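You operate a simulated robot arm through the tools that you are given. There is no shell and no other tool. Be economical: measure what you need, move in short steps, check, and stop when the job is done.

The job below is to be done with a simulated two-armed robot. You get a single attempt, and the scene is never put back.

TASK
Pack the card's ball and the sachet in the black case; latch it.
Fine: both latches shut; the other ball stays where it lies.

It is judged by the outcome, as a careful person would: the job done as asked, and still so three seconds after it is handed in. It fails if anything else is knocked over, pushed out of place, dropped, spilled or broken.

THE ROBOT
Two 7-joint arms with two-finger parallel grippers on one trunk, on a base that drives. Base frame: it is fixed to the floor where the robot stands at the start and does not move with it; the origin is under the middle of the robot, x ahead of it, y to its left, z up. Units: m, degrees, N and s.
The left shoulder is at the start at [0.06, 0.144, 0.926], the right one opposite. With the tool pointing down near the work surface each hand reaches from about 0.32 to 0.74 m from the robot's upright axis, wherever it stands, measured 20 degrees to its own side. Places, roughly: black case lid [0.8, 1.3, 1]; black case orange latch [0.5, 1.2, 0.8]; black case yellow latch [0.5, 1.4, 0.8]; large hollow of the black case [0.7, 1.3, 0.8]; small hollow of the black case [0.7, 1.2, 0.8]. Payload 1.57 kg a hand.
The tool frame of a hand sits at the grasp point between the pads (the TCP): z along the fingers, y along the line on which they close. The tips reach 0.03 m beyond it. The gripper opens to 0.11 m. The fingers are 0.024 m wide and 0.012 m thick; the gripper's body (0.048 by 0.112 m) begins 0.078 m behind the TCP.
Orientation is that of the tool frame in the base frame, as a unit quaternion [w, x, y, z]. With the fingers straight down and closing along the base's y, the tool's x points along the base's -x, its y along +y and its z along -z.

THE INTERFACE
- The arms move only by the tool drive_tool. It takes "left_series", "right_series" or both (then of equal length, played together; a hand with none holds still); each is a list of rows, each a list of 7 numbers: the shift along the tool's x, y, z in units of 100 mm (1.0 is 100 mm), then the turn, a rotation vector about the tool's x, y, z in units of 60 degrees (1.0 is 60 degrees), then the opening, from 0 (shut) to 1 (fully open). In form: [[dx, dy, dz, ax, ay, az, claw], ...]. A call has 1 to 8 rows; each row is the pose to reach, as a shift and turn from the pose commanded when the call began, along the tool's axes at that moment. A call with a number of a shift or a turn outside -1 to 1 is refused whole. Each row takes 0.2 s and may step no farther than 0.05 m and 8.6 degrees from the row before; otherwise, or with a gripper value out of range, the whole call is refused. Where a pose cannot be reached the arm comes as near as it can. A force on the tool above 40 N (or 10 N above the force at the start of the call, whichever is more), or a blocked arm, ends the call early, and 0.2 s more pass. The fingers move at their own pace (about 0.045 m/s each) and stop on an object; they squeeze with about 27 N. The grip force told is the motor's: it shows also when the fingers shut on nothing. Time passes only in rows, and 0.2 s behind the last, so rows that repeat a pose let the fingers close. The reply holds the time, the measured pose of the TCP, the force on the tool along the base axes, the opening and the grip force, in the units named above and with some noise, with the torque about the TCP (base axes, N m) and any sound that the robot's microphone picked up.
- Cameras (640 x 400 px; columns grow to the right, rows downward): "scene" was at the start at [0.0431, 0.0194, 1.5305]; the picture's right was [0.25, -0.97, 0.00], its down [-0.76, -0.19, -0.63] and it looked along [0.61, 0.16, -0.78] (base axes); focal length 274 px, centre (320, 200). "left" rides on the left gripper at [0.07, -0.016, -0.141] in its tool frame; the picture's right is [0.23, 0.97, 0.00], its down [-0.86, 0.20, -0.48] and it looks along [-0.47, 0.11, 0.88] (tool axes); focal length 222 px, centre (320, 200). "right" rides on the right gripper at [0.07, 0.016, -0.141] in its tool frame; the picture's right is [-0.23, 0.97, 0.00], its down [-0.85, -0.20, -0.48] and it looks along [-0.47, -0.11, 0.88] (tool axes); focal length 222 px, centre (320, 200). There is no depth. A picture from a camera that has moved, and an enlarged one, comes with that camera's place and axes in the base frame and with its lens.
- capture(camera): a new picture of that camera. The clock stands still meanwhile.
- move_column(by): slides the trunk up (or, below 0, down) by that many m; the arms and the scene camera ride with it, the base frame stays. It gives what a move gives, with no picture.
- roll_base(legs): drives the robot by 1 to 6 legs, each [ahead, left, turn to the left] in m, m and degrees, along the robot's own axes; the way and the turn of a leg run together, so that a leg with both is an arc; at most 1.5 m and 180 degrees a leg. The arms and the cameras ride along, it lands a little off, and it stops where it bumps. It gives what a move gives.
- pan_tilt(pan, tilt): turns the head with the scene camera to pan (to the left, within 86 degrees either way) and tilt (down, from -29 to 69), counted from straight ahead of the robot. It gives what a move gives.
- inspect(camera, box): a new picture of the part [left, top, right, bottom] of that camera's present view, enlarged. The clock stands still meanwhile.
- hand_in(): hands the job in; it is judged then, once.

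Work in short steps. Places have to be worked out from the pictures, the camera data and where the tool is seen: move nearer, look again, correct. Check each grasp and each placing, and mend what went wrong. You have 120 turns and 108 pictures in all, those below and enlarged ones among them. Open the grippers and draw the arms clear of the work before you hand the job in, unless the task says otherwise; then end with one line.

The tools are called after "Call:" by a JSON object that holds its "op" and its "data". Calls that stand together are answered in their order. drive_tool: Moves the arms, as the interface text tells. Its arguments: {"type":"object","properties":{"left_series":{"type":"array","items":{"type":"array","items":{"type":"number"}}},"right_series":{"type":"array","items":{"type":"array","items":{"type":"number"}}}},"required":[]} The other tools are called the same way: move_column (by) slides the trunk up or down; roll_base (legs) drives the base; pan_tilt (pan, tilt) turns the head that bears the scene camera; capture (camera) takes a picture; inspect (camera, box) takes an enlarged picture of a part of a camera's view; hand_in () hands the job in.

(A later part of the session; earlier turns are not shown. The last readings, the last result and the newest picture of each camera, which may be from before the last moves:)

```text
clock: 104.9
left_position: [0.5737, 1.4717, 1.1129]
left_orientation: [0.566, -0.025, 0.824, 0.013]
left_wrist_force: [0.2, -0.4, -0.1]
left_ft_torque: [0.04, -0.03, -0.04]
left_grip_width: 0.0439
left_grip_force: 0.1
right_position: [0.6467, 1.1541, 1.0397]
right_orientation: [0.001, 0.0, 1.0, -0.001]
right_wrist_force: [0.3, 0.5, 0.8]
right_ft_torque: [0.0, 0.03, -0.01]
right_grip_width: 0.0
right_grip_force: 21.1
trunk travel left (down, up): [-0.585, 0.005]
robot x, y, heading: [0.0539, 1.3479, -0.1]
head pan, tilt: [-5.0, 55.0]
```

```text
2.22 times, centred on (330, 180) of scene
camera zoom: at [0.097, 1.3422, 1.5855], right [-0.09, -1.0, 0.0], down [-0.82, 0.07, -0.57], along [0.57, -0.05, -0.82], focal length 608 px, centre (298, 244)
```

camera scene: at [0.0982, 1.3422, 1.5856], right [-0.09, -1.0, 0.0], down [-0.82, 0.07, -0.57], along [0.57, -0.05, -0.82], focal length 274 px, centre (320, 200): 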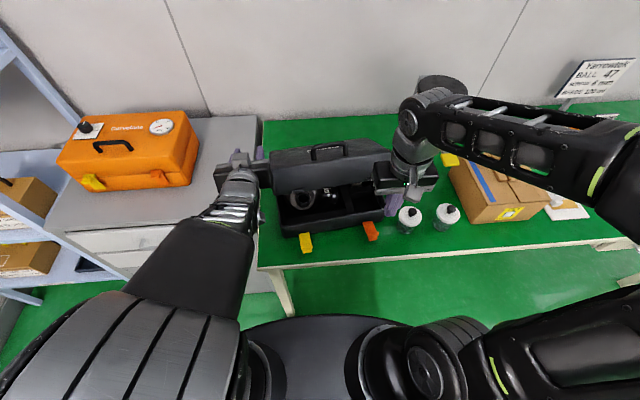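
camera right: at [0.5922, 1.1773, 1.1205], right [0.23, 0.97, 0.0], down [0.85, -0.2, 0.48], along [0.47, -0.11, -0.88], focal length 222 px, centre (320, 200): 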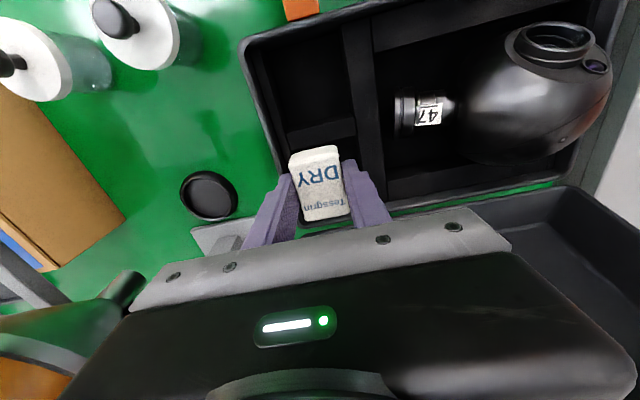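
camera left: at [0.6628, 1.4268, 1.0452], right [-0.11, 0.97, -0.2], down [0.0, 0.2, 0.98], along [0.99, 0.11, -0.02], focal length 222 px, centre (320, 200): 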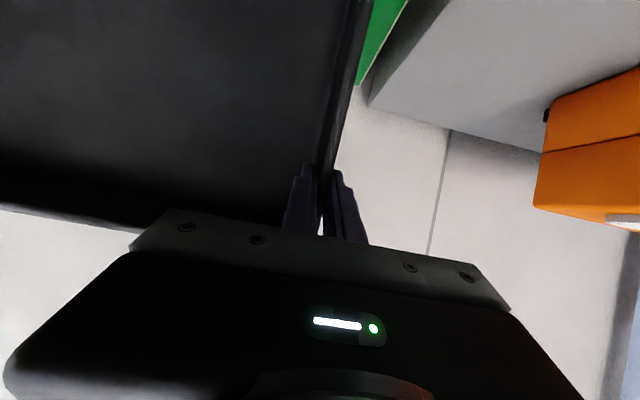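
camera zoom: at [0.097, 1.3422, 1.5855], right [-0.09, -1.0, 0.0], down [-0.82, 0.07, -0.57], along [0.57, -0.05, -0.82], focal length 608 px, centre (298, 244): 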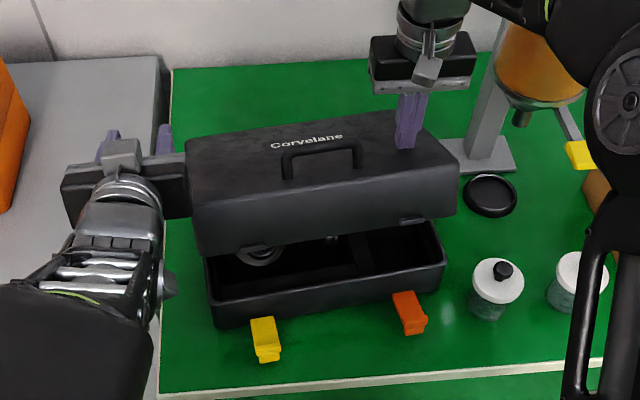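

Pressing works smoothly. Continue down in small steps until the lid seats.

Call:
{"op": "drive_tool", "data": {"right_series": [[0, 0, 0.12, 0, 0, 0, 0], [0, 0, 0.24, 0, 0, 0, 0], [0, 0, 0.36, 0, 0, 0, 0], [0, 0, 0.48, 0, 0, 0, 0], [0, 0, 0.58, 0, 0, 0, 0], [0, 0, 0.66, 0, 0, 0, 0], [0, 0, 0.72, 0, 0, 0, 0]]}}

Call:
{"op": "inspect", "data": {"camera": "scene", "box": [230, 90, 430, 270]}}

```text
clock: 106.4
left_position: [0.5711, 1.4715, 1.1144]
left_orientation: [0.568, -0.024, 0.823, 0.012]
left_wrist_force: [-0.5, -0.7, -0.2]
left_ft_torque: [-0.02, -0.04, 0.0]
left_grip_width: 0.044
left_grip_force: 0.0
right_position: [0.6473, 1.1557, 0.9808]
right_orientation: [0.008, 0.0, 1.0, 0.0]
right_wrist_force: [-12.0, -1.2, 20.3]
right_ft_torque: [-0.03, 0.57, 0.05]
right_grip_width: 0.0
right_grip_force: 21.5
trunk travel left (down, up): [-0.585, 0.005]
robot x, y, heading: [0.0525, 1.3499, -0.2]
head pan, tilt: [-5.0, 55.0]
stopped in row 7 (right hand): the force on the tool passed its limit (the readings are from after the stop); the commanded pose is now the measured one
```

```text
2.22 times, centred on (330, 180) of scene
camera zoom: at [0.0923, 1.3428, 1.586], right [-0.09, -1.0, 0.0], down [-0.81, 0.07, -0.58], along [0.57, -0.05, -0.82], focal length 608 px, centre (298, 244)
```

zoom: 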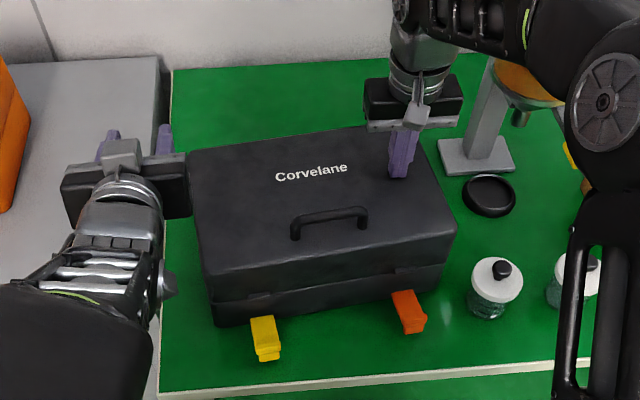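

The lid is seated flush (z≈0.95). Lift the right hand off and inspect the latches closely.

Call:
{"op": "drive_tool", "data": {"right_series": [[0, 0, -0.3, 0, 0, 0, 0], [0.3, 0, -0.6, 0, 0, 0, 0], [0.7, 0, -0.6, 0, 0, 0, 0.5], [1, 0, -0.6, 0, 0, 0, 0.5]]}}

Call:
{"op": "inspect", "data": {"camera": "scene", "box": [280, 180, 390, 260]}}

```text
clock: 107.4
left_position: [0.573, 1.4703, 1.1114]
left_orientation: [0.567, -0.024, 0.823, 0.012]
left_wrist_force: [0.0, 0.2, -0.6]
left_ft_torque: [0.01, 0.01, -0.01]
left_grip_width: 0.044
left_grip_force: 0.1
right_position: [0.5464, 1.1562, 1.0366]
right_orientation: [0.007, 0.0, 1.0, 0.002]
right_wrist_force: [-0.5, 0.2, -0.5]
right_ft_torque: [0.0, -0.04, 0.0]
right_grip_width: 0.05
right_grip_force: 0.1
trunk travel left (down, up): [-0.585, 0.005]
robot x, y, heading: [0.0548, 1.3458, -0.1]
head pan, tilt: [-5.0, 55.0]
```

```text
5.00 times, centred on (335, 220) of scene
camera zoom: at [0.0952, 1.3421, 1.5856], right [-0.09, -1.0, 0.0], down [-0.82, 0.07, -0.57], along [0.57, -0.05, -0.82], focal length 1368 px, centre (245, 100)
```

zoom: 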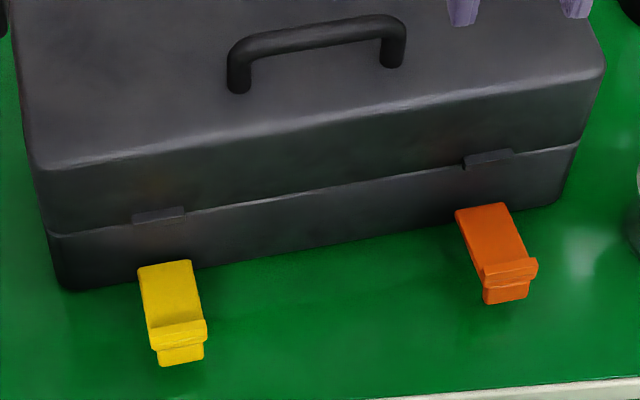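

Lid closed. Latches are hinged at the base front; orange arm runs from ≈(0.53,1.152) to tip ≈(0.475,1.145), about 0.033 wide. I bring the right hand above the orange one, yawed 6° to match.

Call:
{"op": "drive_tool", "data": {"right_series": [[0.2, 0, 0, 0, 0, -0.03, 0.55], [0.45, -0.05, 0.2, 0, 0, -0.06, 0.55], [0.7, -0.11, 0.5, 0, 0, -0.1, 0.55], [0.7, -0.11, 0.8, 0, 0, -0.1, 0.55], [0.7, -0.11, 1, 0, 0, -0.1, 0.55]]}}

Call:
{"op": "capture", "data": {"camera": "right"}}

Call:
{"op": "inspect", "data": {"camera": "scene", "box": [280, 180, 390, 260]}}

```text
clock: 108.6
left_position: [0.5718, 1.4716, 1.112]
left_orientation: [0.567, -0.024, 0.823, 0.012]
left_wrist_force: [0.0, 0.6, 0.0]
left_ft_torque: [-0.02, 0.03, 0.02]
left_grip_width: 0.0442
left_grip_force: 0.2
right_position: [0.4792, 1.1449, 0.9336]
right_orientation: [0.008, -0.051, 0.999, 0.001]
right_wrist_force: [-0.6, 0.4, -0.2]
right_ft_torque: [0.03, 0.0, 0.03]
right_grip_width: 0.0606
right_grip_force: 0.1
trunk travel left (down, up): [-0.585, 0.005]
robot x, y, heading: [0.0536, 1.3484, -0.1]
head pan, tilt: [-5.0, 55.0]
```

```text
22 pictures are left
camera right: at [0.4072, 1.153, 1.0761], right [0.12, 0.99, 0.0], down [0.86, -0.11, 0.49], along [0.49, -0.06, -0.87], focal length 222 px, centre (320, 200)
```

right: 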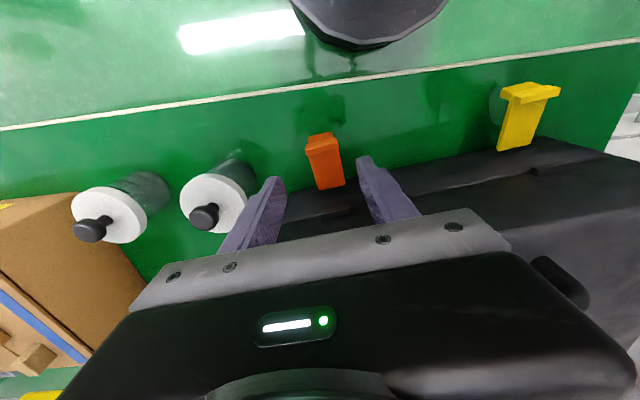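

```text
5.00 times, centred on (335, 220) of scene
camera zoom: at [0.096, 1.3421, 1.5857], right [-0.09, -1.0, 0.0], down [-0.82, 0.07, -0.57], along [0.57, -0.05, -0.82], focal length 1368 px, centre (245, 100)
```

zoom: 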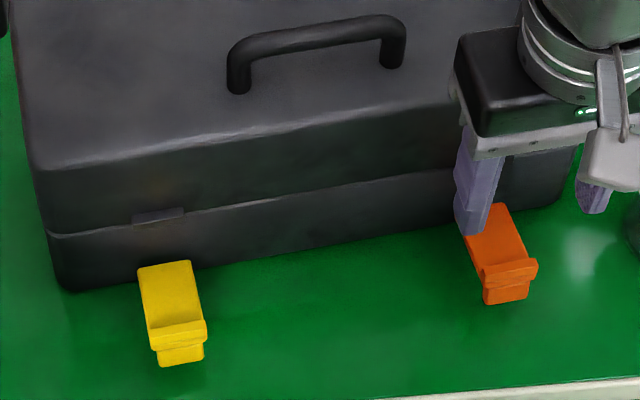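

Triangulation shows the latch arms slope up outward: root ≈(0.535,1.149,0.82), tip ≈(0.465,1.15,0.86). Lower the open fingers around the orange arm and look.

Call:
{"op": "drive_tool", "data": {"right_series": [[-0.05, 0.03, 0.3, 0, 0, 0, 0.6], [-0.08, 0.05, 0.6, 0, 0, 0, 0.6], [-0.08, 0.05, 0.87, 0, 0, 0, 0.6], [-0.08, 0.05, 0.87, 0, 0, 0, 0.6]]}}

Call:
{"op": "inspect", "data": {"camera": "right", "box": [220, 60, 440, 260]}}

```text
clock: 109.6
left_position: [0.573, 1.4714, 1.1126]
left_orientation: [0.567, -0.025, 0.823, 0.013]
left_wrist_force: [-0.3, 0.2, 0.2]
left_ft_torque: [0.01, -0.01, 0.02]
left_grip_width: 0.0441
left_grip_force: 0.0
right_position: [0.489, 1.1505, 0.8486]
right_orientation: [0.007, -0.053, 0.999, 0.0]
right_wrist_force: [-0.2, 0.5, -0.3]
right_ft_torque: [0.01, 0.03, 0.0]
right_grip_width: 0.066
right_grip_force: 0.1
trunk travel left (down, up): [-0.585, 0.005]
robot x, y, heading: [0.0525, 1.3487, 0.1]
head pan, tilt: [-5.0, 55.0]
```

```text
2.00 times, centred on (330, 160) of right
camera zoom: at [0.4157, 1.1585, 0.9894], right [0.12, 0.99, 0.0], down [0.86, -0.11, 0.49], along [0.49, -0.06, -0.87], focal length 444 px, centre (300, 280)
```

zoom: 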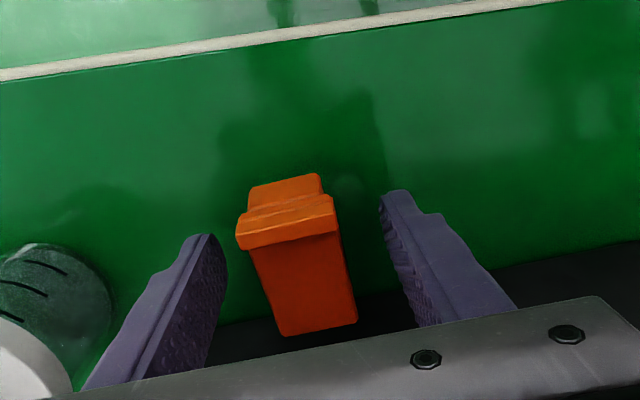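

The arm sits between the fingers at x≈0.489, z≈0.85. Close on it.

Call:
{"op": "drive_tool", "data": {"right_series": [[0, 0, 0, 0, 0, 0, 0.4], [0, 0, 0, 0, 0, 0, 0.2], [0, 0, 0, 0, 0, 0, 0], [0, 0, 0, 0, 0, 0, 0], [0, 0, 0, 0, 0, 0, 0]]}}

```text
clock: 110.8
left_position: [0.5731, 1.4703, 1.1123]
left_orientation: [0.568, -0.025, 0.823, 0.013]
left_wrist_force: [-1.2, 0.5, 0.4]
left_ft_torque: [0.02, 0.0, -0.01]
left_grip_width: 0.044
left_grip_force: 0.0
right_position: [0.489, 1.1496, 0.8485]
right_orientation: [0.006, -0.053, 0.999, 0.0]
right_wrist_force: [0.3, -3.8, 0.4]
right_ft_torque: [0.04, 0.02, 0.49]
right_grip_width: 0.0337
right_grip_force: 26.8
trunk travel left (down, up): [-0.585, 0.005]
robot x, y, heading: [0.0527, 1.3453, 0.3]
head pan, tilt: [-5.0, 55.0]
```

Gripped (0.034 m). Swing the latch up along its arc to ~113°.

Call:
{"op": "drive_tool", "data": {"right_series": [[-0.033, 0, -0.045, 0, 0, 0, 0], [-0.066, 0, -0.088, 0, 0, 0, 0], [-0.1, 0, -0.124, 0, 0, 0, 0], [-0.137, 0, -0.159, 0, 0, 0, 0], [-0.18, 0, -0.19, 0, 0, 0, 0], [-0.22, 0, -0.217, 0, 0, 0, 0], [-0.26, 0, -0.24, 0, 0, 0, 0]]}}

Call:
{"op": "inspect", "data": {"camera": "scene", "box": [280, 160, 390, 250]}}

Call:
{"op": "inspect", "data": {"camera": "right", "box": [220, 60, 440, 260]}}

```text
clock: 112.4
left_position: [0.5726, 1.471, 1.1123]
left_orientation: [0.567, -0.024, 0.823, 0.012]
left_wrist_force: [-0.8, -0.3, -0.1]
left_ft_torque: [0.01, 0.02, 0.02]
left_grip_width: 0.044
left_grip_force: 0.1
right_position: [0.5131, 1.1516, 0.8712]
right_orientation: [0.006, -0.052, 0.999, 0.0]
right_wrist_force: [-10.6, -7.9, -11.2]
right_ft_torque: [-0.15, 0.57, 0.57]
right_grip_width: 0.0344
right_grip_force: 26.4
trunk travel left (down, up): [-0.585, 0.005]
robot x, y, heading: [0.0492, 1.3493, -0.1]
head pan, tilt: [-5.0, 55.0]
```

```text
4.44 times, centred on (335, 205) of scene
camera zoom: at [0.0958, 1.3408, 1.5856], right [-0.09, -1.0, 0.0], down [-0.82, 0.07, -0.57], along [0.57, -0.05, -0.82], focal length 1216 px, centre (253, 178)
```

zoom: 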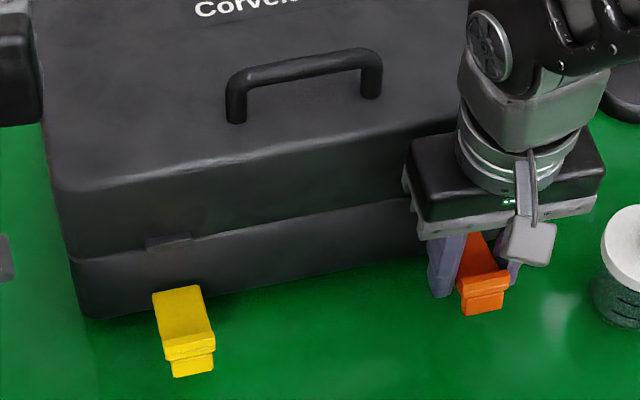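

```text
2.00 times, centred on (330, 160) of right
camera zoom: at [0.441, 1.1595, 1.0137], right [0.13, 0.99, 0.0], down [0.86, -0.11, 0.49], along [0.49, -0.06, -0.87], focal length 444 px, centre (300, 280)
```

zoom: 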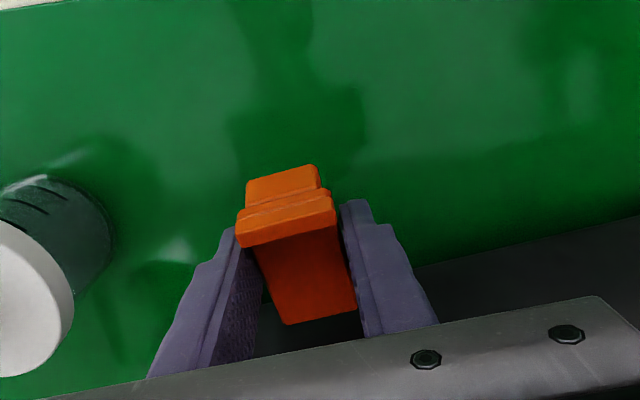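

The latch did not rotate—the case was dragged instead. I reverse the motion exactly and release.

Call:
{"op": "drive_tool", "data": {"right_series": [[0.06, 0, 0.06, 0, 0, 0, 0], [0.13, 0, 0.12, 0, 0, 0, 0], [0.2, 0, 0.18, 0, 0, 0, 0], [0.25, 0, 0.23, 0, 0, 0, 0], [0.25, 0, 0.23, 0, 0, 0, 0.4], [0.25, 0, 0.23, 0, 0, 0, 0.6], [0.25, 0, 0.23, 0, 0, 0, 0.6]]}}

Call:
{"op": "inspect", "data": {"camera": "scene", "box": [280, 160, 390, 250]}}

```text
clock: 114.0
left_position: [0.573, 1.471, 1.1121]
left_orientation: [0.567, -0.025, 0.823, 0.013]
left_wrist_force: [0.6, -0.4, 0.0]
left_ft_torque: [0.05, 0.01, 0.0]
left_grip_width: 0.0438
left_grip_force: 0.1
right_position: [0.4878, 1.1501, 0.8487]
right_orientation: [0.006, -0.053, 0.999, 0.0]
right_wrist_force: [0.6, 0.9, -0.2]
right_ft_torque: [0.06, 0.05, -0.02]
right_grip_width: 0.0662
right_grip_force: 0.1
trunk travel left (down, up): [-0.585, 0.005]
robot x, y, heading: [0.0542, 1.3466, 0.2]
head pan, tilt: [-5.0, 55.0]
```

```text
4.44 times, centred on (335, 205) of scene
camera zoom: at [0.096, 1.3422, 1.5856], right [-0.09, -1.0, 0.0], down [-0.82, 0.07, -0.57], along [0.57, -0.05, -0.82], focal length 1216 px, centre (253, 178)
```

zoom: 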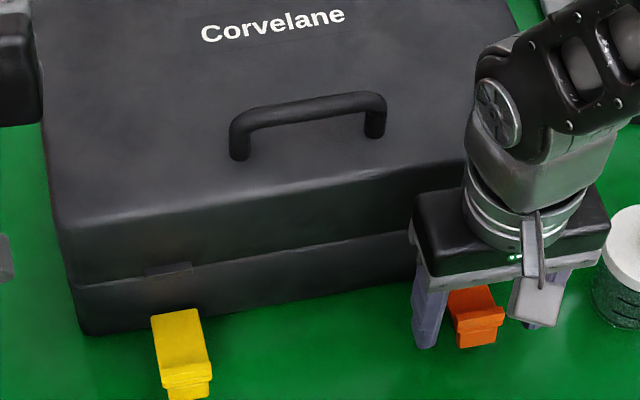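

Case is back in place. New plan: point the right hand forward with closed fingers and push the latch up from beneath its tip. First lift off and back the base away for room.

Call:
{"op": "drive_tool", "data": {"right_series": [[0.05, 0, -0.3, 0, 0, 0, 0.6], [0.1, 0, -0.65, 0, 0, 0, 0.6], [0.1, 0, -1, 0, 0, 0, 0.6]]}}

Call:
{"op": "roll_base", "data": {"legs": [[-0.25, 0, 0]]}}

Call:
{"op": "drive_tool", "data": {"right_series": [[-0.12, 0, 0, 0, -0.125, 0, 0.3], [-0.25, 0, 0, 0, -0.25, 0, 0], [-0.37, 0, 0, 0, -0.375, 0, 0], [-0.5, 0, 0, 0, -0.5, 0, 0], [-0.62, 0, 0.0, 0, -0.625, 0, 0], [-0.75, 0, 0.0, 0, -0.75, 0, 0], [-0.87, 0, 0.0, 0, -0.875, 0, 0], [-1, 0, 0.0, 0, -1, 0, 0]]}}

Call:
{"op": "inspect", "data": {"camera": "scene", "box": [240, 60, 440, 240]}}

```text
clock: 114.8
left_position: [0.5724, 1.4715, 1.1121]
left_orientation: [0.567, -0.024, 0.823, 0.012]
left_wrist_force: [0.1, 0.7, 0.9]
left_ft_torque: [0.02, 0.02, 0.02]
left_grip_width: 0.0443
left_grip_force: 0.0
right_position: [0.4782, 1.148, 0.9506]
right_orientation: [0.008, -0.052, 0.999, 0.0]
right_wrist_force: [-1.2, -0.7, 0.1]
right_ft_torque: [0.01, -0.05, -0.02]
right_grip_width: 0.0659
right_grip_force: 0.1
trunk travel left (down, up): [-0.585, 0.005]
robot x, y, heading: [0.0533, 1.3481, -0.3]
head pan, tilt: [-5.0, 55.0]
```

```text
clock: 116.6
left_position: [0.3233, 1.4717, 1.112]
left_orientation: [0.568, -0.024, 0.823, 0.012]
left_wrist_force: [-0.5, -0.9, -0.2]
left_ft_torque: [0.01, 0.01, 0.02]
left_grip_width: 0.0438
left_grip_force: 0.1
right_position: [0.2286, 1.1492, 0.9505]
right_orientation: [0.007, -0.051, 0.999, 0.0]
right_wrist_force: [0.5, 0.3, 0.5]
right_ft_torque: [0.01, -0.06, 0.0]
right_grip_width: 0.0659
right_grip_force: 0.0
trunk travel left (down, up): [-0.585, 0.005]
robot x, y, heading: [-0.1957, 1.3485, -0.0]
head pan, tilt: [-5.0, 55.0]
```

```text
clock: 118.6
left_position: [0.3229, 1.4696, 1.114]
left_orientation: [0.568, -0.024, 0.823, 0.013]
left_wrist_force: [0.1, -0.7, 0.1]
left_ft_torque: [-0.02, 0.0, 0.02]
left_grip_width: 0.044
left_grip_force: 0.1
right_position: [0.324, 1.2025, 0.9575]
right_orientation: [0.496, -0.092, 0.862, 0.049]
right_wrist_force: [-0.1, -0.8, -0.6]
right_ft_torque: [0.02, 0.03, -0.01]
right_grip_width: 0.0
right_grip_force: 21.2
right hand out of reach, approached as far as the arm can: row 5, 8
trunk travel left (down, up): [-0.585, 0.005]
robot x, y, heading: [-0.1948, 1.3478, -0.2]
head pan, tilt: [-5.0, 55.0]
stopped in row 8 (right hand): the arm was blocked; the commanded pose is now the measured one
```

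```text
2.22 times, centred on (340, 150) of scene
camera zoom: at [-0.1543, 1.3409, 1.5858], right [-0.09, -1.0, 0.0], down [-0.82, 0.07, -0.57], along [0.57, -0.05, -0.82], focal length 608 px, centre (276, 311)
```

zoom: 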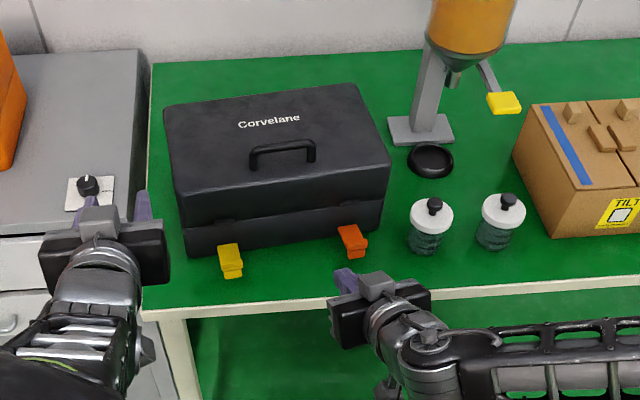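

The right hand now points forward, 30° down and 12° left. Back the base a bit more for arm room and bring the fingertips in front of the orange latch.

Call:
{"op": "roll_base", "data": {"legs": [[-0.07, 0, 0]]}}

Call:
{"op": "drive_tool", "data": {"right_series": [[0.05, -0.15, 0.25, 0, 0, 0, 0], [0.11, -0.3, 0.5, 0, 0, 0, 0], [0.17, -0.46, 0.76, 0, 0, 0, 0]]}}

Call:
{"op": "drive_tool", "data": {"right_series": [[0.05, -0.15, 0.25, 0, 0, 0, 0], [0.11, -0.3, 0.5, 0, 0, 0, 0], [0.17, -0.46, 0.76, 0, 0, 0, 0]]}}

Call:
{"op": "inspect", "data": {"camera": "scene", "box": [280, 100, 400, 210]}}

```text
clock: 119.6
left_position: [0.2528, 1.4709, 1.1122]
left_orientation: [0.568, -0.024, 0.823, 0.012]
left_wrist_force: [-0.4, -0.2, -0.1]
left_ft_torque: [0.03, 0.01, -0.01]
left_grip_width: 0.0439
left_grip_force: 0.1
right_position: [0.254, 1.2026, 0.9563]
right_orientation: [0.496, -0.091, 0.862, 0.049]
right_wrist_force: [-0.6, -0.5, -0.7]
right_ft_torque: [0.0, 0.0, 0.01]
right_grip_width: 0.0
right_grip_force: 21.0
trunk travel left (down, up): [-0.585, 0.005]
robot x, y, heading: [-0.2626, 1.3484, -0.4]
head pan, tilt: [-5.0, 55.0]
```

```text
clock: 120.4
left_position: [0.2548, 1.4706, 1.1121]
left_orientation: [0.567, -0.024, 0.823, 0.011]
left_wrist_force: [0.9, -0.1, -0.1]
left_ft_torque: [-0.02, 0.01, -0.01]
left_grip_width: 0.044
left_grip_force: 0.1
right_position: [0.3206, 1.1678, 0.9033]
right_orientation: [0.495, -0.092, 0.862, 0.049]
right_wrist_force: [0.1, 0.1, -0.1]
right_ft_torque: [0.02, 0.01, 0.01]
right_grip_width: 0.0
right_grip_force: 21.2
trunk travel left (down, up): [-0.585, 0.005]
robot x, y, heading: [-0.2652, 1.3469, -0.4]
head pan, tilt: [-5.0, 55.0]
```

```text
clock: 121.2
left_position: [0.2537, 1.4713, 1.1126]
left_orientation: [0.567, -0.023, 0.823, 0.011]
left_wrist_force: [0.3, 1.1, 0.5]
left_ft_torque: [-0.03, 0.01, 0.03]
left_grip_width: 0.0442
left_grip_force: 0.0
right_position: [0.387, 1.1357, 0.8494]
right_orientation: [0.495, -0.091, 0.863, 0.048]
right_wrist_force: [0.1, -0.2, 0.4]
right_ft_torque: [-0.03, -0.01, 0.0]
right_grip_width: 0.0
right_grip_force: 21.1
trunk travel left (down, up): [-0.585, 0.005]
robot x, y, heading: [-0.265, 1.3477, -0.1]
head pan, tilt: [-5.0, 55.0]
```

```text
3.64 times, centred on (340, 155) of scene
camera zoom: at [-0.2223, 1.3422, 1.5856], right [-0.09, -1.0, 0.0], down [-0.82, 0.07, -0.57], along [0.57, -0.05, -0.82], focal length 995 px, centre (247, 364)
```

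zoom: 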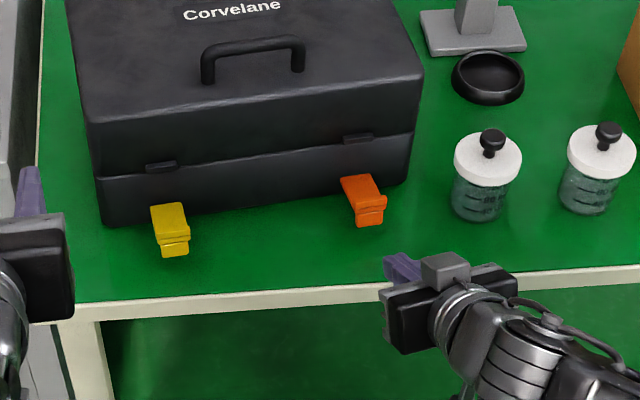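

The tab's underside is at z≈0.833, so I slide the fingertip in at z≈0.8165, just above the table, to x≈0.474.

Call:
{"op": "drive_tool", "data": {"right_series": [[0.04, 0.04, 0.11, 0, 0, 0, 0], [0.078, 0.084, 0.22, 0, 0, 0, 0], [-0.02, 0.04, 0.4, 0, 0, 0, 0], [-0.1, 0.01, 0.54, 0, 0, 0, 0], [-0.161, -0.01, 0.632, 0, 0, 0, 0]]}}

Call:
{"op": "inspect", "data": {"camera": "scene", "box": [310, 120, 390, 190]}}

```text
clock: 122.4
left_position: [0.253, 1.4696, 1.113]
left_orientation: [0.567, -0.024, 0.823, 0.012]
left_wrist_force: [0.3, -0.3, -0.5]
left_ft_torque: [-0.03, 0.01, 0.0]
left_grip_width: 0.0439
left_grip_force: 0.1
right_position: [0.4456, 1.1451, 0.8318]
right_orientation: [0.495, -0.09, 0.863, 0.048]
right_wrist_force: [-22.2, -4.1, -1.1]
right_ft_torque: [-0.18, 0.3, -0.07]
right_grip_width: 0.0
right_grip_force: 21.1
trunk travel left (down, up): [-0.585, 0.005]
robot x, y, heading: [-0.2632, 1.3461, -0.4]
head pan, tilt: [-5.0, 55.0]
```

```text
5.71 times, centred on (350, 155) of scene
camera zoom: at [-0.2253, 1.3419, 1.5856], right [-0.09, -1.0, 0.0], down [-0.82, 0.07, -0.57], along [0.57, -0.05, -0.82], focal length 1563 px, centre (149, 457)
```

zoom: 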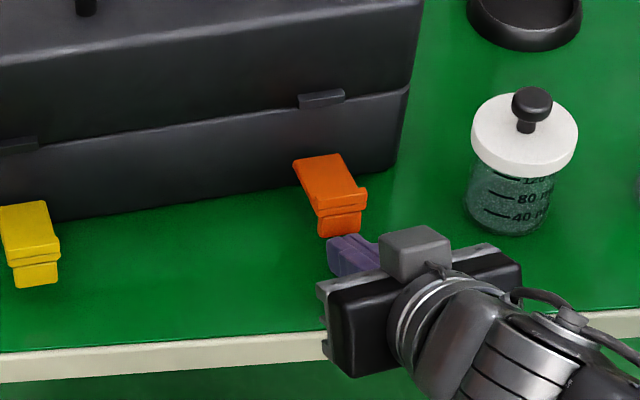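

The tip touches the tab's front end. Raise the fingertip 40 mm, keeping light forward pressure, to flip the latch up.

Call:
{"op": "drive_tool", "data": {"right_series": [[-0.086, 0, -0.05, 0, 0, 0, 0], [-0.173, 0, -0.1, 0, 0, 0, 0], [-0.26, 0, -0.15, 0, 0, 0, 0], [-0.346, 0, -0.2, 0, 0, 0, 0]]}}

Call:
{"op": "inspect", "data": {"camera": "scene", "box": [310, 120, 390, 190]}}

```text
clock: 123.4
left_position: [0.2543, 1.4704, 1.1119]
left_orientation: [0.567, -0.024, 0.823, 0.012]
left_wrist_force: [0.0, 0.1, 0.4]
left_ft_torque: [-0.03, -0.03, -0.02]
left_grip_width: 0.0439
left_grip_force: 0.0
right_position: [0.4468, 1.1479, 0.8728]
right_orientation: [0.496, -0.09, 0.862, 0.048]
right_wrist_force: [0.2, 0.4, -0.2]
right_ft_torque: [0.0, -0.02, 0.01]
right_grip_width: 0.0001
right_grip_force: 21.6
trunk travel left (down, up): [-0.585, 0.005]
robot x, y, heading: [-0.2617, 1.3506, 0.0]
head pan, tilt: [-5.0, 55.0]
```

```text
5.71 times, centred on (350, 155) of scene
camera zoom: at [-0.2228, 1.3423, 1.5856], right [-0.09, -1.0, 0.0], down [-0.82, 0.07, -0.57], along [0.57, -0.05, -0.82], focal length 1563 px, centre (149, 457)
```

zoom: 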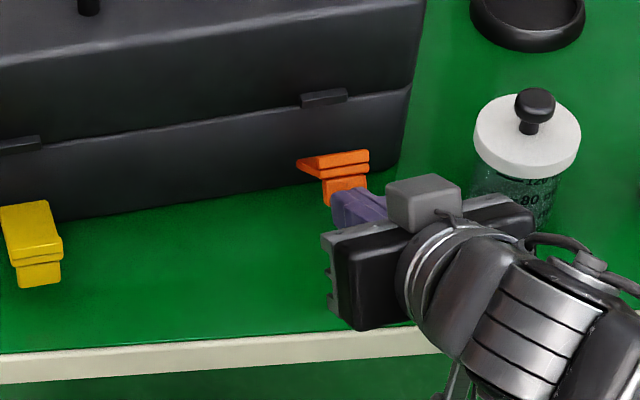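

The latch flips up and stays. Now raise a bit more and push it forward against the catch.

Call:
{"op": "drive_tool", "data": {"right_series": [[-0.1, 0, -0.05, 0, 0, 0, 0], [-0.2, 0, -0.08, 0, 0, 0, 0], [-0.314, -0.02, 0.043, 0, 0, 0, 0], [-0.36, -0.03, 0.13, 0, 0, 0, 0], [-0.412, -0.044, 0.212, 0, 0, 0, 0], [-0.462, -0.06, 0.297, 0, 0, 0, 0]]}}

Call:
{"op": "inspect", "data": {"camera": "scene", "box": [310, 120, 390, 190]}}

```text
clock: 124.7
left_position: [0.2515, 1.4706, 1.1137]
left_orientation: [0.569, -0.023, 0.822, 0.011]
left_wrist_force: [0.4, 0.3, 1.2]
left_ft_torque: [0.0, 0.05, 0.01]
left_grip_width: 0.0437
left_grip_force: 0.0
right_position: [0.4888, 1.1508, 0.9104]
right_orientation: [0.506, -0.091, 0.856, 0.051]
right_wrist_force: [-14.6, -2.3, 23.7]
right_ft_torque: [0.16, -0.09, -0.36]
right_grip_width: 0.0
right_grip_force: 21.0
trunk travel left (down, up): [-0.585, 0.005]
robot x, y, heading: [-0.2622, 1.347, -0.3]
head pan, tilt: [-5.0, 55.0]
stopped in row 6 (right hand): the force on the tool passed its limit (the readings are from after the stop); the commanded pose is now the measured one
```

```text
5.71 times, centred on (350, 155) of scene
camera zoom: at [-0.227, 1.3424, 1.5861], right [-0.09, -1.0, 0.0], down [-0.81, 0.08, -0.58], along [0.57, -0.05, -0.82], focal length 1563 px, centre (149, 457)
```

zoom: 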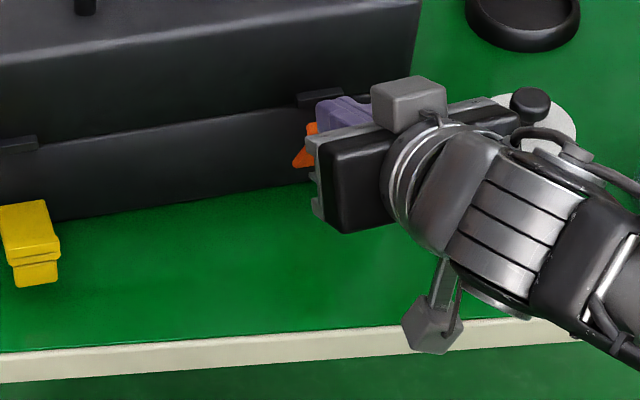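

Force limit reached; draw back 40 mm and see whether the latch has snapped.

Call:
{"op": "drive_tool", "data": {"right_series": [[0, 0, -0.2, 0, 0, 0, 0], [0, 0.05, -0.5, 0, 0, 0, 0]]}}

Call:
{"op": "inspect", "data": {"camera": "scene", "box": [310, 120, 390, 190]}}

```text
clock: 125.3
left_position: [0.2536, 1.4703, 1.1117]
left_orientation: [0.566, -0.023, 0.824, 0.011]
left_wrist_force: [0.3, -0.1, -0.1]
left_ft_torque: [0.0, 0.03, 0.0]
left_grip_width: 0.0441
left_grip_force: 0.0
right_position: [0.4446, 1.1477, 0.928]
right_orientation: [0.5, -0.09, 0.86, 0.049]
right_wrist_force: [0.0, -0.5, -0.1]
right_ft_torque: [-0.03, 0.0, 0.0]
right_grip_width: 0.0002
right_grip_force: 21.3
trunk travel left (down, up): [-0.585, 0.005]
robot x, y, heading: [-0.2645, 1.3523, -0.3]
head pan, tilt: [-5.0, 55.0]
```

```text
5.71 times, centred on (350, 155) of scene
camera zoom: at [-0.2239, 1.3423, 1.5855], right [-0.09, -1.0, 0.0], down [-0.82, 0.07, -0.57], along [0.57, -0.05, -0.82], focal length 1563 px, centre (149, 457)
```

zoom: 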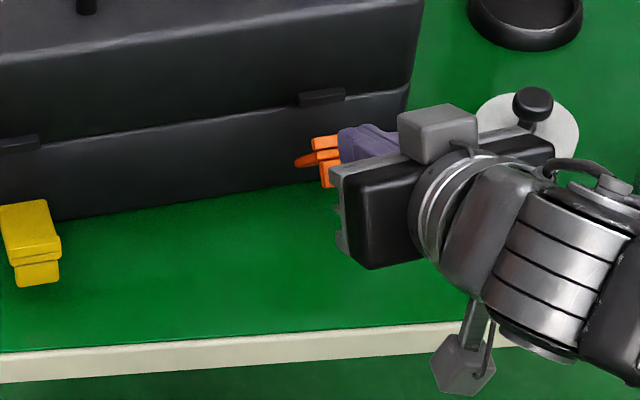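

The latch stands ~50° up; I was pushing too high. Drop the tip to z≈0.858 in front of it and push forward at mid-height.

Call:
{"op": "drive_tool", "data": {"right_series": [[0.098, 0.04, -0.169, 0, 0, 0, 0], [0.33, 0.04, -0.03, 0, 0, 0, 0], [0.573, 0.04, 0.108, 0, 0, 0, 0], [0.43, 0.02, 0.3, 0, 0, 0, 0], [0.278, 0, 0.516, 0, 0, 0, 0], [0.134, -0.025, 0.663, 0, 0, 0, 0], [0.031, -0.03, 0.744, 0, 0, 0, 0]]}}

Call:
{"op": "inspect", "data": {"camera": "scene", "box": [310, 120, 390, 190]}}

```text
clock: 126.6
left_position: [0.2496, 1.4671, 1.1152]
left_orientation: [0.57, -0.021, 0.822, 0.009]
left_wrist_force: [0.2, 0.3, -0.4]
left_ft_torque: [0.01, 0.05, 0.0]
left_grip_width: 0.0443
left_grip_force: 0.1
right_position: [0.4738, 1.1507, 0.8925]
right_orientation: [0.51, -0.091, 0.854, 0.049]
right_wrist_force: [-29.2, -6.6, 30.0]
right_ft_torque: [0.03, -0.54, -0.24]
right_grip_width: 0.0
right_grip_force: 21.5
trunk travel left (down, up): [-0.585, 0.005]
robot x, y, heading: [-0.2667, 1.3482, -0.5]
head pan, tilt: [-5.0, 55.0]
stopped in row 6 (right hand): the force on the tool passed its limit (the readings are from after the stop); the commanded pose is now the measured one
```

```text
5.71 times, centred on (350, 155) of scene
camera zoom: at [-0.2311, 1.3424, 1.5865], right [-0.09, -1.0, 0.0], down [-0.81, 0.08, -0.58], along [0.57, -0.05, -0.82], focal length 1563 px, centre (149, 457)
```

zoom: 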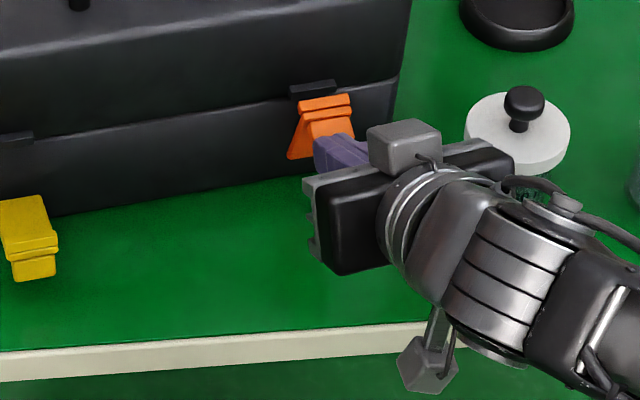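

The latch is almost upright against the catch. Push a little more to snap it.

Call:
{"op": "drive_tool", "data": {"right_series": [[-0.06, 0, 0.05, 0, 0, 0, 0], [-0.12, 0, 0.1, 0, 0, 0, 0], [-0.18, 0, 0.15, 0, 0, 0, 0], [-0.24, 0, 0.2, 0, 0, 0, 0]]}}

Call:
{"op": "inspect", "data": {"camera": "scene", "box": [270, 110, 390, 190]}}

```text
clock: 127.0
left_position: [0.2503, 1.4678, 1.1138]
left_orientation: [0.568, -0.022, 0.823, 0.01]
left_wrist_force: [1.1, -0.5, 0.5]
left_ft_torque: [0.03, -0.02, -0.03]
left_grip_width: 0.0444
left_grip_force: 0.2
right_position: [0.4841, 1.152, 0.9014]
right_orientation: [0.515, -0.092, 0.851, 0.049]
right_wrist_force: [-17.5, -4.4, 29.2]
right_ft_torque: [-0.08, -0.67, -0.13]
right_grip_width: 0.0
right_grip_force: 21.9
trunk travel left (down, up): [-0.585, 0.005]
robot x, y, heading: [-0.2662, 1.3479, -0.5]
head pan, tilt: [-5.0, 55.0]
stopped in row 2 (right hand): the force on the tool passed its limit (the readings are from after the stop); the commanded pose is now the measured one
```

```text
5.00 times, centred on (330, 150) of scene
camera zoom: at [-0.229, 1.3422, 1.5858], right [-0.1, -1.0, 0.0], down [-0.81, 0.08, -0.58], along [0.57, -0.06, -0.82], focal length 1368 px, centre (270, 450)
```

zoom: 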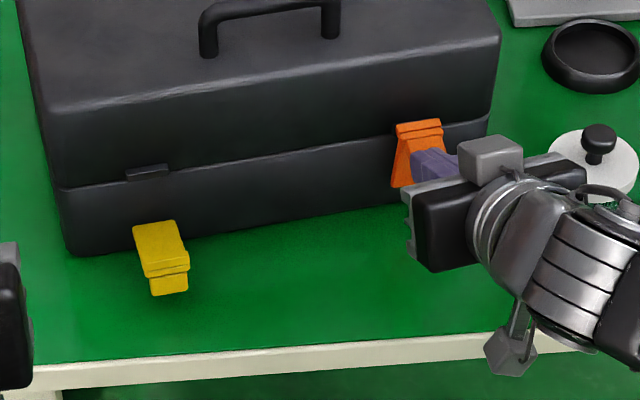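

The orange latch now covers its catch. Retreat the right hand and shift the base 0.2 m left for the yellow latch, whose tip is at ≈(0.449, 1.353, 0.855).

Call:
{"op": "drive_tool", "data": {"right_series": [[0, 0, -0.25, 0, 0, 0, 0], [0, 0.0, -0.6, 0, 0, 0, 0], [0, 0.0, -1, 0, 0, 0, 0]]}}

Call:
{"op": "roll_base", "data": {"legs": [[0, 0.2, 0]]}}

Call:
{"op": "inspect", "data": {"camera": "scene", "box": [310, 110, 430, 200]}}

```text
clock: 127.8
left_position: [0.2524, 1.4685, 1.1131]
left_orientation: [0.568, -0.022, 0.823, 0.01]
left_wrist_force: [0.1, -1.1, 0.7]
left_ft_torque: [0.0, -0.02, 0.02]
left_grip_width: 0.0439
left_grip_force: 0.1
right_position: [0.3957, 1.1344, 0.9404]
right_orientation: [0.509, -0.09, 0.855, 0.049]
right_wrist_force: [-0.2, 1.0, 0.2]
right_ft_torque: [-0.01, -0.03, 0.01]
right_grip_width: 0.0
right_grip_force: 21.4
trunk travel left (down, up): [-0.585, 0.005]
robot x, y, heading: [-0.2688, 1.3475, -0.5]
head pan, tilt: [-5.0, 55.0]
```

```text
clock: 129.4
left_position: [0.254, 1.6689, 1.1116]
left_orientation: [0.567, -0.022, 0.823, 0.009]
left_wrist_force: [-0.6, 0.5, -0.5]
left_ft_torque: [0.01, -0.01, -0.04]
left_grip_width: 0.0442
left_grip_force: 0.1
right_position: [0.3984, 1.3372, 0.9406]
right_orientation: [0.508, -0.09, 0.855, 0.047]
right_wrist_force: [-0.4, 0.5, 1.1]
right_ft_torque: [0.0, 0.01, -0.05]
right_grip_width: 0.0001
right_grip_force: 20.9
trunk travel left (down, up): [-0.585, 0.005]
robot x, y, heading: [-0.2672, 1.5483, -0.6]
head pan, tilt: [-5.0, 55.0]
```

```text
4.44 times, centred on (370, 155) of scene
camera zoom: at [-0.2232, 1.5445, 1.5856], right [-0.1, -1.0, 0.0], down [-0.82, 0.08, -0.57], along [0.57, -0.06, -0.82], focal length 1216 px, centre (98, 400)
```

zoom: 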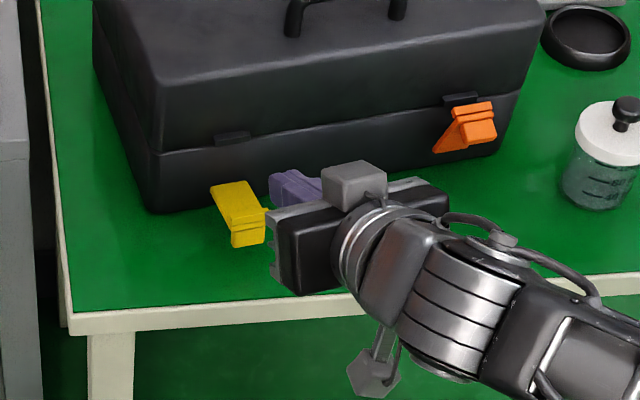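

The orange latch sprang back to ~50° — my finger rode over its tab and pressed down. I'll do yellow with a better path: slide under the tab, lift, keep the tip beneath the tab, then lift and push.

Call:
{"op": "drive_tool", "data": {"right_series": [[0.3, 0.05, 0.05, 0, 0, 0, 0], [0.65, 0.1, 0.15, 0, 0, 0, 0], [0.978, 0.123, 0.29, 0, 0, 0, 0]]}}

Call:
{"op": "drive_tool", "data": {"right_series": [[0.088, 0, 0.048, 0, 0, 0, 0], [-0.029, -0.05, 0.263, 0, 0, 0, 0], [-0.154, -0.105, 0.495, 0, 0, 0, 0], [-0.27, -0.105, 0.43, 0, 0, 0, 0], [-0.39, -0.105, 0.367, 0, 0, 0, 0], [-0.505, -0.105, 0.304, 0, 0, 0, 0]]}}

Call:
{"op": "inspect", "data": {"camera": "scene", "box": [310, 110, 430, 200]}}

```text
clock: 130.2
left_position: [0.2545, 1.6684, 1.1119]
left_orientation: [0.567, -0.022, 0.823, 0.01]
left_wrist_force: [-0.1, -0.1, -0.8]
left_ft_torque: [-0.02, -0.02, 0.03]
left_grip_width: 0.0441
left_grip_force: 0.1
right_position: [0.3749, 1.3429, 0.8395]
right_orientation: [0.509, -0.091, 0.855, 0.049]
right_wrist_force: [-0.4, -0.5, -0.1]
right_ft_torque: [0.0, 0.03, 0.01]
right_grip_width: 0.0
right_grip_force: 21.6
trunk travel left (down, up): [-0.585, 0.005]
robot x, y, heading: [-0.2658, 1.5505, -0.6]
head pan, tilt: [-5.0, 55.0]
```

```text
clock: 131.6
left_position: [0.255, 1.669, 1.1124]
left_orientation: [0.567, -0.022, 0.823, 0.01]
left_wrist_force: [-0.2, 0.7, -0.3]
left_ft_torque: [-0.05, -0.02, 0.02]
left_grip_width: 0.0439
left_grip_force: 0.0
right_position: [0.4282, 1.3431, 0.8698]
right_orientation: [0.509, -0.091, 0.855, 0.048]
right_wrist_force: [-0.1, 0.2, -0.4]
right_ft_torque: [-0.02, -0.02, 0.01]
right_grip_width: 0.0001
right_grip_force: 21.6
trunk travel left (down, up): [-0.585, 0.005]
robot x, y, heading: [-0.2615, 1.5499, -0.5]
head pan, tilt: [-5.0, 55.0]
```

```text
4.44 times, centred on (370, 155) of scene
camera zoom: at [-0.2229, 1.5429, 1.5856], right [-0.1, -1.0, 0.0], down [-0.82, 0.08, -0.57], along [0.57, -0.05, -0.82], focal length 1216 px, centre (98, 400)
```

zoom: 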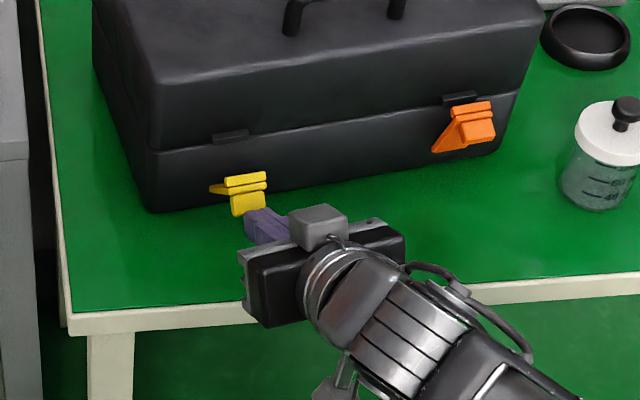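

Yellow flipped to ~50° with the fingertip under its tab. Now forward, lift under the tab, then push to the catch.

Call:
{"op": "drive_tool", "data": {"right_series": [[-0.057, -0.015, 0.105, 0, 0, 0, 0], [-0.141, -0.015, 0.175, 0, 0, 0, 0], [-0.256, -0.027, 0.179, 0, 0, 0, 0], [-0.355, -0.03, 0.194, 0, 0, 0, 0], [-0.443, -0.042, 0.272, 0, 0, 0, 0], [-0.508, -0.05, 0.349, 0, 0, 0, 0]]}}

Call:
{"op": "inspect", "data": {"camera": "scene", "box": [330, 110, 430, 180]}}

```text
clock: 132.1
left_position: [0.2495, 1.6668, 1.1145]
left_orientation: [0.569, -0.021, 0.822, 0.009]
left_wrist_force: [-0.1, -0.9, -0.4]
left_ft_torque: [-0.03, 0.02, 0.0]
left_grip_width: 0.0439
left_grip_force: 0.0
right_position: [0.4384, 1.345, 0.8765]
right_orientation: [0.512, -0.091, 0.853, 0.051]
right_wrist_force: [-29.8, -1.4, 14.8]
right_ft_torque: [-0.07, -0.13, -0.09]
right_grip_width: 0.0
right_grip_force: 21.3
trunk travel left (down, up): [-0.585, 0.005]
robot x, y, heading: [-0.2641, 1.5455, -0.6]
head pan, tilt: [-5.0, 55.0]
stopped in row 2 (right hand): the force on the tool passed its limit (the readings are from after the stop); the commanded pose is now the measured one
```

```text
5.71 times, centred on (380, 145) of scene
camera zoom: at [-0.2302, 1.5426, 1.5861], right [-0.1, -1.0, 0.0], down [-0.81, 0.08, -0.58], along [0.57, -0.06, -0.82], focal length 1563 px, centre (-23, 514)
```

zoom: 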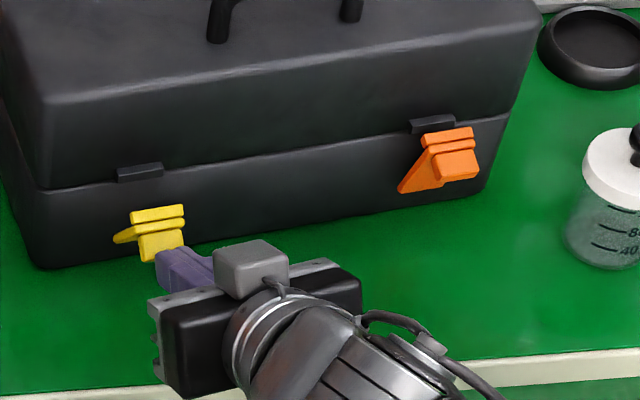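

The tip presses on the tab's front face instead of under it. I back off, dip beneath the tab (bottom ≈0.857), go forward, then lift and push.

Call:
{"op": "drive_tool", "data": {"right_series": [[0.072, 0.016, -0.05, 0, 0, 0, 0], [0.265, 0.016, 0.055, 0, 0, 0, 0], [0.161, -0.008, 0.247, 0, 0, 0, 0], [-0.014, -0.008, 0.152, 0, 0, 0, 0], [-0.165, -0.013, 0.093, 0, 0, 0, 0], [-0.289, -0.011, 0.072, 0, 0, 0, 0], [-0.39, -0.021, 0.131, 0, 0, 0, 0], [-0.464, -0.036, 0.227, 0, 0, 0, 0]]}}

Call:
{"op": "inspect", "data": {"camera": "scene", "box": [330, 110, 430, 180]}}

```text
clock: 133.9
left_position: [0.2537, 1.6676, 1.1123]
left_orientation: [0.567, -0.021, 0.824, 0.009]
left_wrist_force: [-0.2, -0.1, -0.1]
left_ft_torque: [-0.01, 0.01, 0.05]
left_grip_width: 0.044
left_grip_force: 0.1
right_position: [0.4826, 1.3504, 0.9037]
right_orientation: [0.511, -0.091, 0.854, 0.05]
right_wrist_force: [-1.3, 1.1, 1.4]
right_ft_torque: [0.04, -0.01, 0.02]
right_grip_width: 0.0
right_grip_force: 21.2
trunk travel left (down, up): [-0.585, 0.005]
robot x, y, heading: [-0.2649, 1.5483, -0.9]
head pan, tilt: [-5.0, 55.0]
```

```text
5.71 times, centred on (380, 145) of scene
camera zoom: at [-0.2244, 1.5431, 1.5857], right [-0.1, -1.0, 0.0], down [-0.82, 0.08, -0.57], along [0.57, -0.06, -0.82], focal length 1563 px, centre (-23, 514)
```

zoom: 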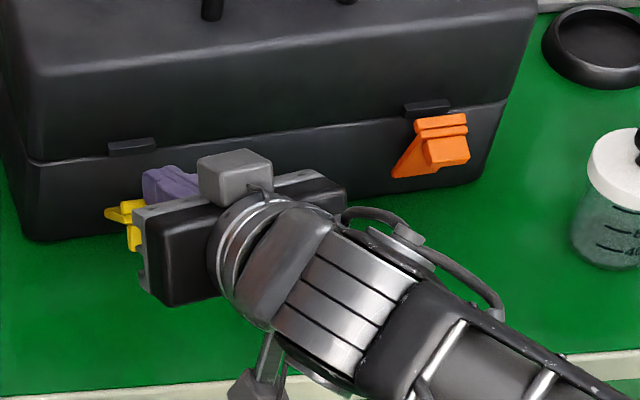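

I now understand: at ~50° the fingertip meets the tab's end face (no lever). I'll withdraw over the top, come in low (tip z≈0.822) well under the arm, then lift and push.

Call:
{"op": "drive_tool", "data": {"right_series": [[-0.274, 0.016, -0.145, 0, 0, 0, 0], [-0.078, 0.101, -0.506, 0, 0, 0, 0], [0.111, 0.182, -0.855, 0, 0, 0, 0], [0.547, 0.216, -0.696, 0, 0, 0, 0], [0.992, 0.232, -0.538, 0, 0, 0, 0]]}}

Call:
{"op": "drive_tool", "data": {"right_series": [[0.044, 0, 0.024, 0, 0, 0, 0], [-0.143, -0.071, 0.37, 0, 0, 0, 0], [-0.317, -0.135, 0.689, 0, 0, 0, 0], [-0.493, -0.135, 0.593, 0, 0, 0, 0], [-0.694, -0.135, 0.483, 0, 0, 0, 0]]}}

```text
clock: 135.1
left_position: [0.2535, 1.668, 1.1115]
left_orientation: [0.568, -0.021, 0.823, 0.009]
left_wrist_force: [-0.2, 0.1, -0.3]
left_ft_torque: [-0.04, 0.02, -0.01]
left_grip_width: 0.0441
left_grip_force: 0.1
right_position: [0.3862, 1.3518, 0.8424]
right_orientation: [0.51, -0.09, 0.854, 0.05]
right_wrist_force: [-0.7, 0.9, -0.8]
right_ft_torque: [0.01, -0.01, 0.02]
right_grip_width: 0.0
right_grip_force: 21.8
trunk travel left (down, up): [-0.585, 0.005]
robot x, y, heading: [-0.2654, 1.5504, -0.6]
head pan, tilt: [-5.0, 55.0]
```

```text
clock: 136.3
left_position: [0.2543, 1.6671, 1.1126]
left_orientation: [0.568, -0.021, 0.823, 0.009]
left_wrist_force: [-0.6, -0.3, 1.2]
left_ft_torque: [-0.01, -0.02, 0.02]
left_grip_width: 0.0438
left_grip_force: 0.1
right_position: [0.4636, 1.3568, 0.8792]
right_orientation: [0.51, -0.09, 0.854, 0.05]
right_wrist_force: [-0.2, -0.3, 0.1]
right_ft_torque: [0.02, 0.01, -0.01]
right_grip_width: 0.0
right_grip_force: 21.2
trunk travel left (down, up): [-0.585, 0.005]
robot x, y, heading: [-0.2654, 1.5515, -0.3]
head pan, tilt: [-5.0, 55.0]
```

No blocking; the tip should be under the lifted arm. One picture to confirm before the final push.

Call:
{"op": "inspect", "data": {"camera": "scene", "box": [330, 110, 430, 180]}}

```text
5.71 times, centred on (380, 145) of scene
camera zoom: at [-0.224, 1.543, 1.5856], right [-0.1, -1.0, 0.0], down [-0.82, 0.08, -0.57], along [0.57, -0.06, -0.82], focal length 1563 px, centre (-23, 514)
```

zoom: 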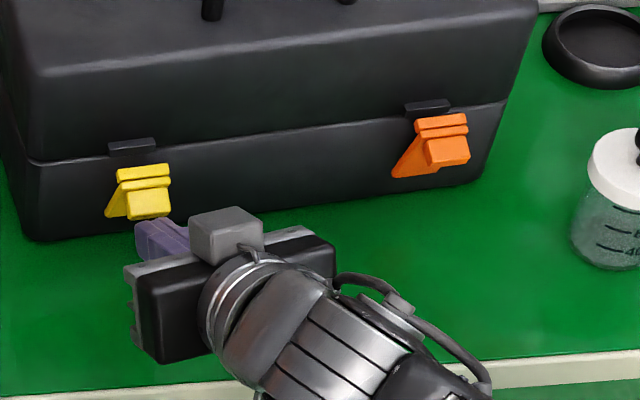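

Yellow stands ~60°, with the tip (z≈0.865) in front of it below the tab. Push straight forward.

Call:
{"op": "drive_tool", "data": {"right_series": [[-0.056, -0.024, 0.103, 0, 0, 0, 0], [-0.103, -0.044, 0.189, 0, 0, 0, 0], [-0.149, -0.06, 0.275, 0, 0, 0, 0], [-0.196, -0.08, 0.361, 0, 0, 0, 0]]}}

```text
clock: 137.3
left_position: [0.2536, 1.6675, 1.1117]
left_orientation: [0.567, -0.022, 0.823, 0.01]
left_wrist_force: [0.0, 0.1, 1.4]
left_ft_torque: [0.06, 0.01, 0.01]
left_grip_width: 0.0439
left_grip_force: 0.1
right_position: [0.5062, 1.3563, 0.879]
right_orientation: [0.51, -0.09, 0.854, 0.05]
right_wrist_force: [0.1, 0.4, -0.4]
right_ft_torque: [0.03, 0.02, -0.01]
right_grip_width: 0.0
right_grip_force: 21.3
trunk travel left (down, up): [-0.585, 0.005]
robot x, y, heading: [-0.2637, 1.5526, -0.9]
head pan, tilt: [-5.0, 55.0]
```

Still no resistance (tip x≈0.532); the case sits further back. Continue pushing until contact.

Call:
{"op": "drive_tool", "data": {"right_series": [[-0.03, -0.012, 0.052, 0, 0, 0, 0], [-0.056, -0.024, 0.103, 0, 0, 0, 0], [-0.08, -0.03, 0.15, 0, 0, 0, 0], [-0.103, -0.044, 0.189, 0, 0, 0, 0]]}}

```text
clock: 138.3
left_position: [0.2533, 1.6689, 1.1126]
left_orientation: [0.568, -0.021, 0.823, 0.009]
left_wrist_force: [-0.7, 0.3, 0.7]
left_ft_torque: [0.0, 0.02, 0.02]
left_grip_width: 0.0438
left_grip_force: 0.2
right_position: [0.5261, 1.3585, 0.88]
right_orientation: [0.51, -0.092, 0.854, 0.051]
right_wrist_force: [-17.4, 10.1, -4.6]
right_ft_torque: [0.03, 0.13, 0.25]
right_grip_width: 0.0002
right_grip_force: 21.1
trunk travel left (down, up): [-0.585, 0.005]
robot x, y, heading: [-0.2701, 1.5524, -0.6]
head pan, tilt: [-5.0, 55.0]
```

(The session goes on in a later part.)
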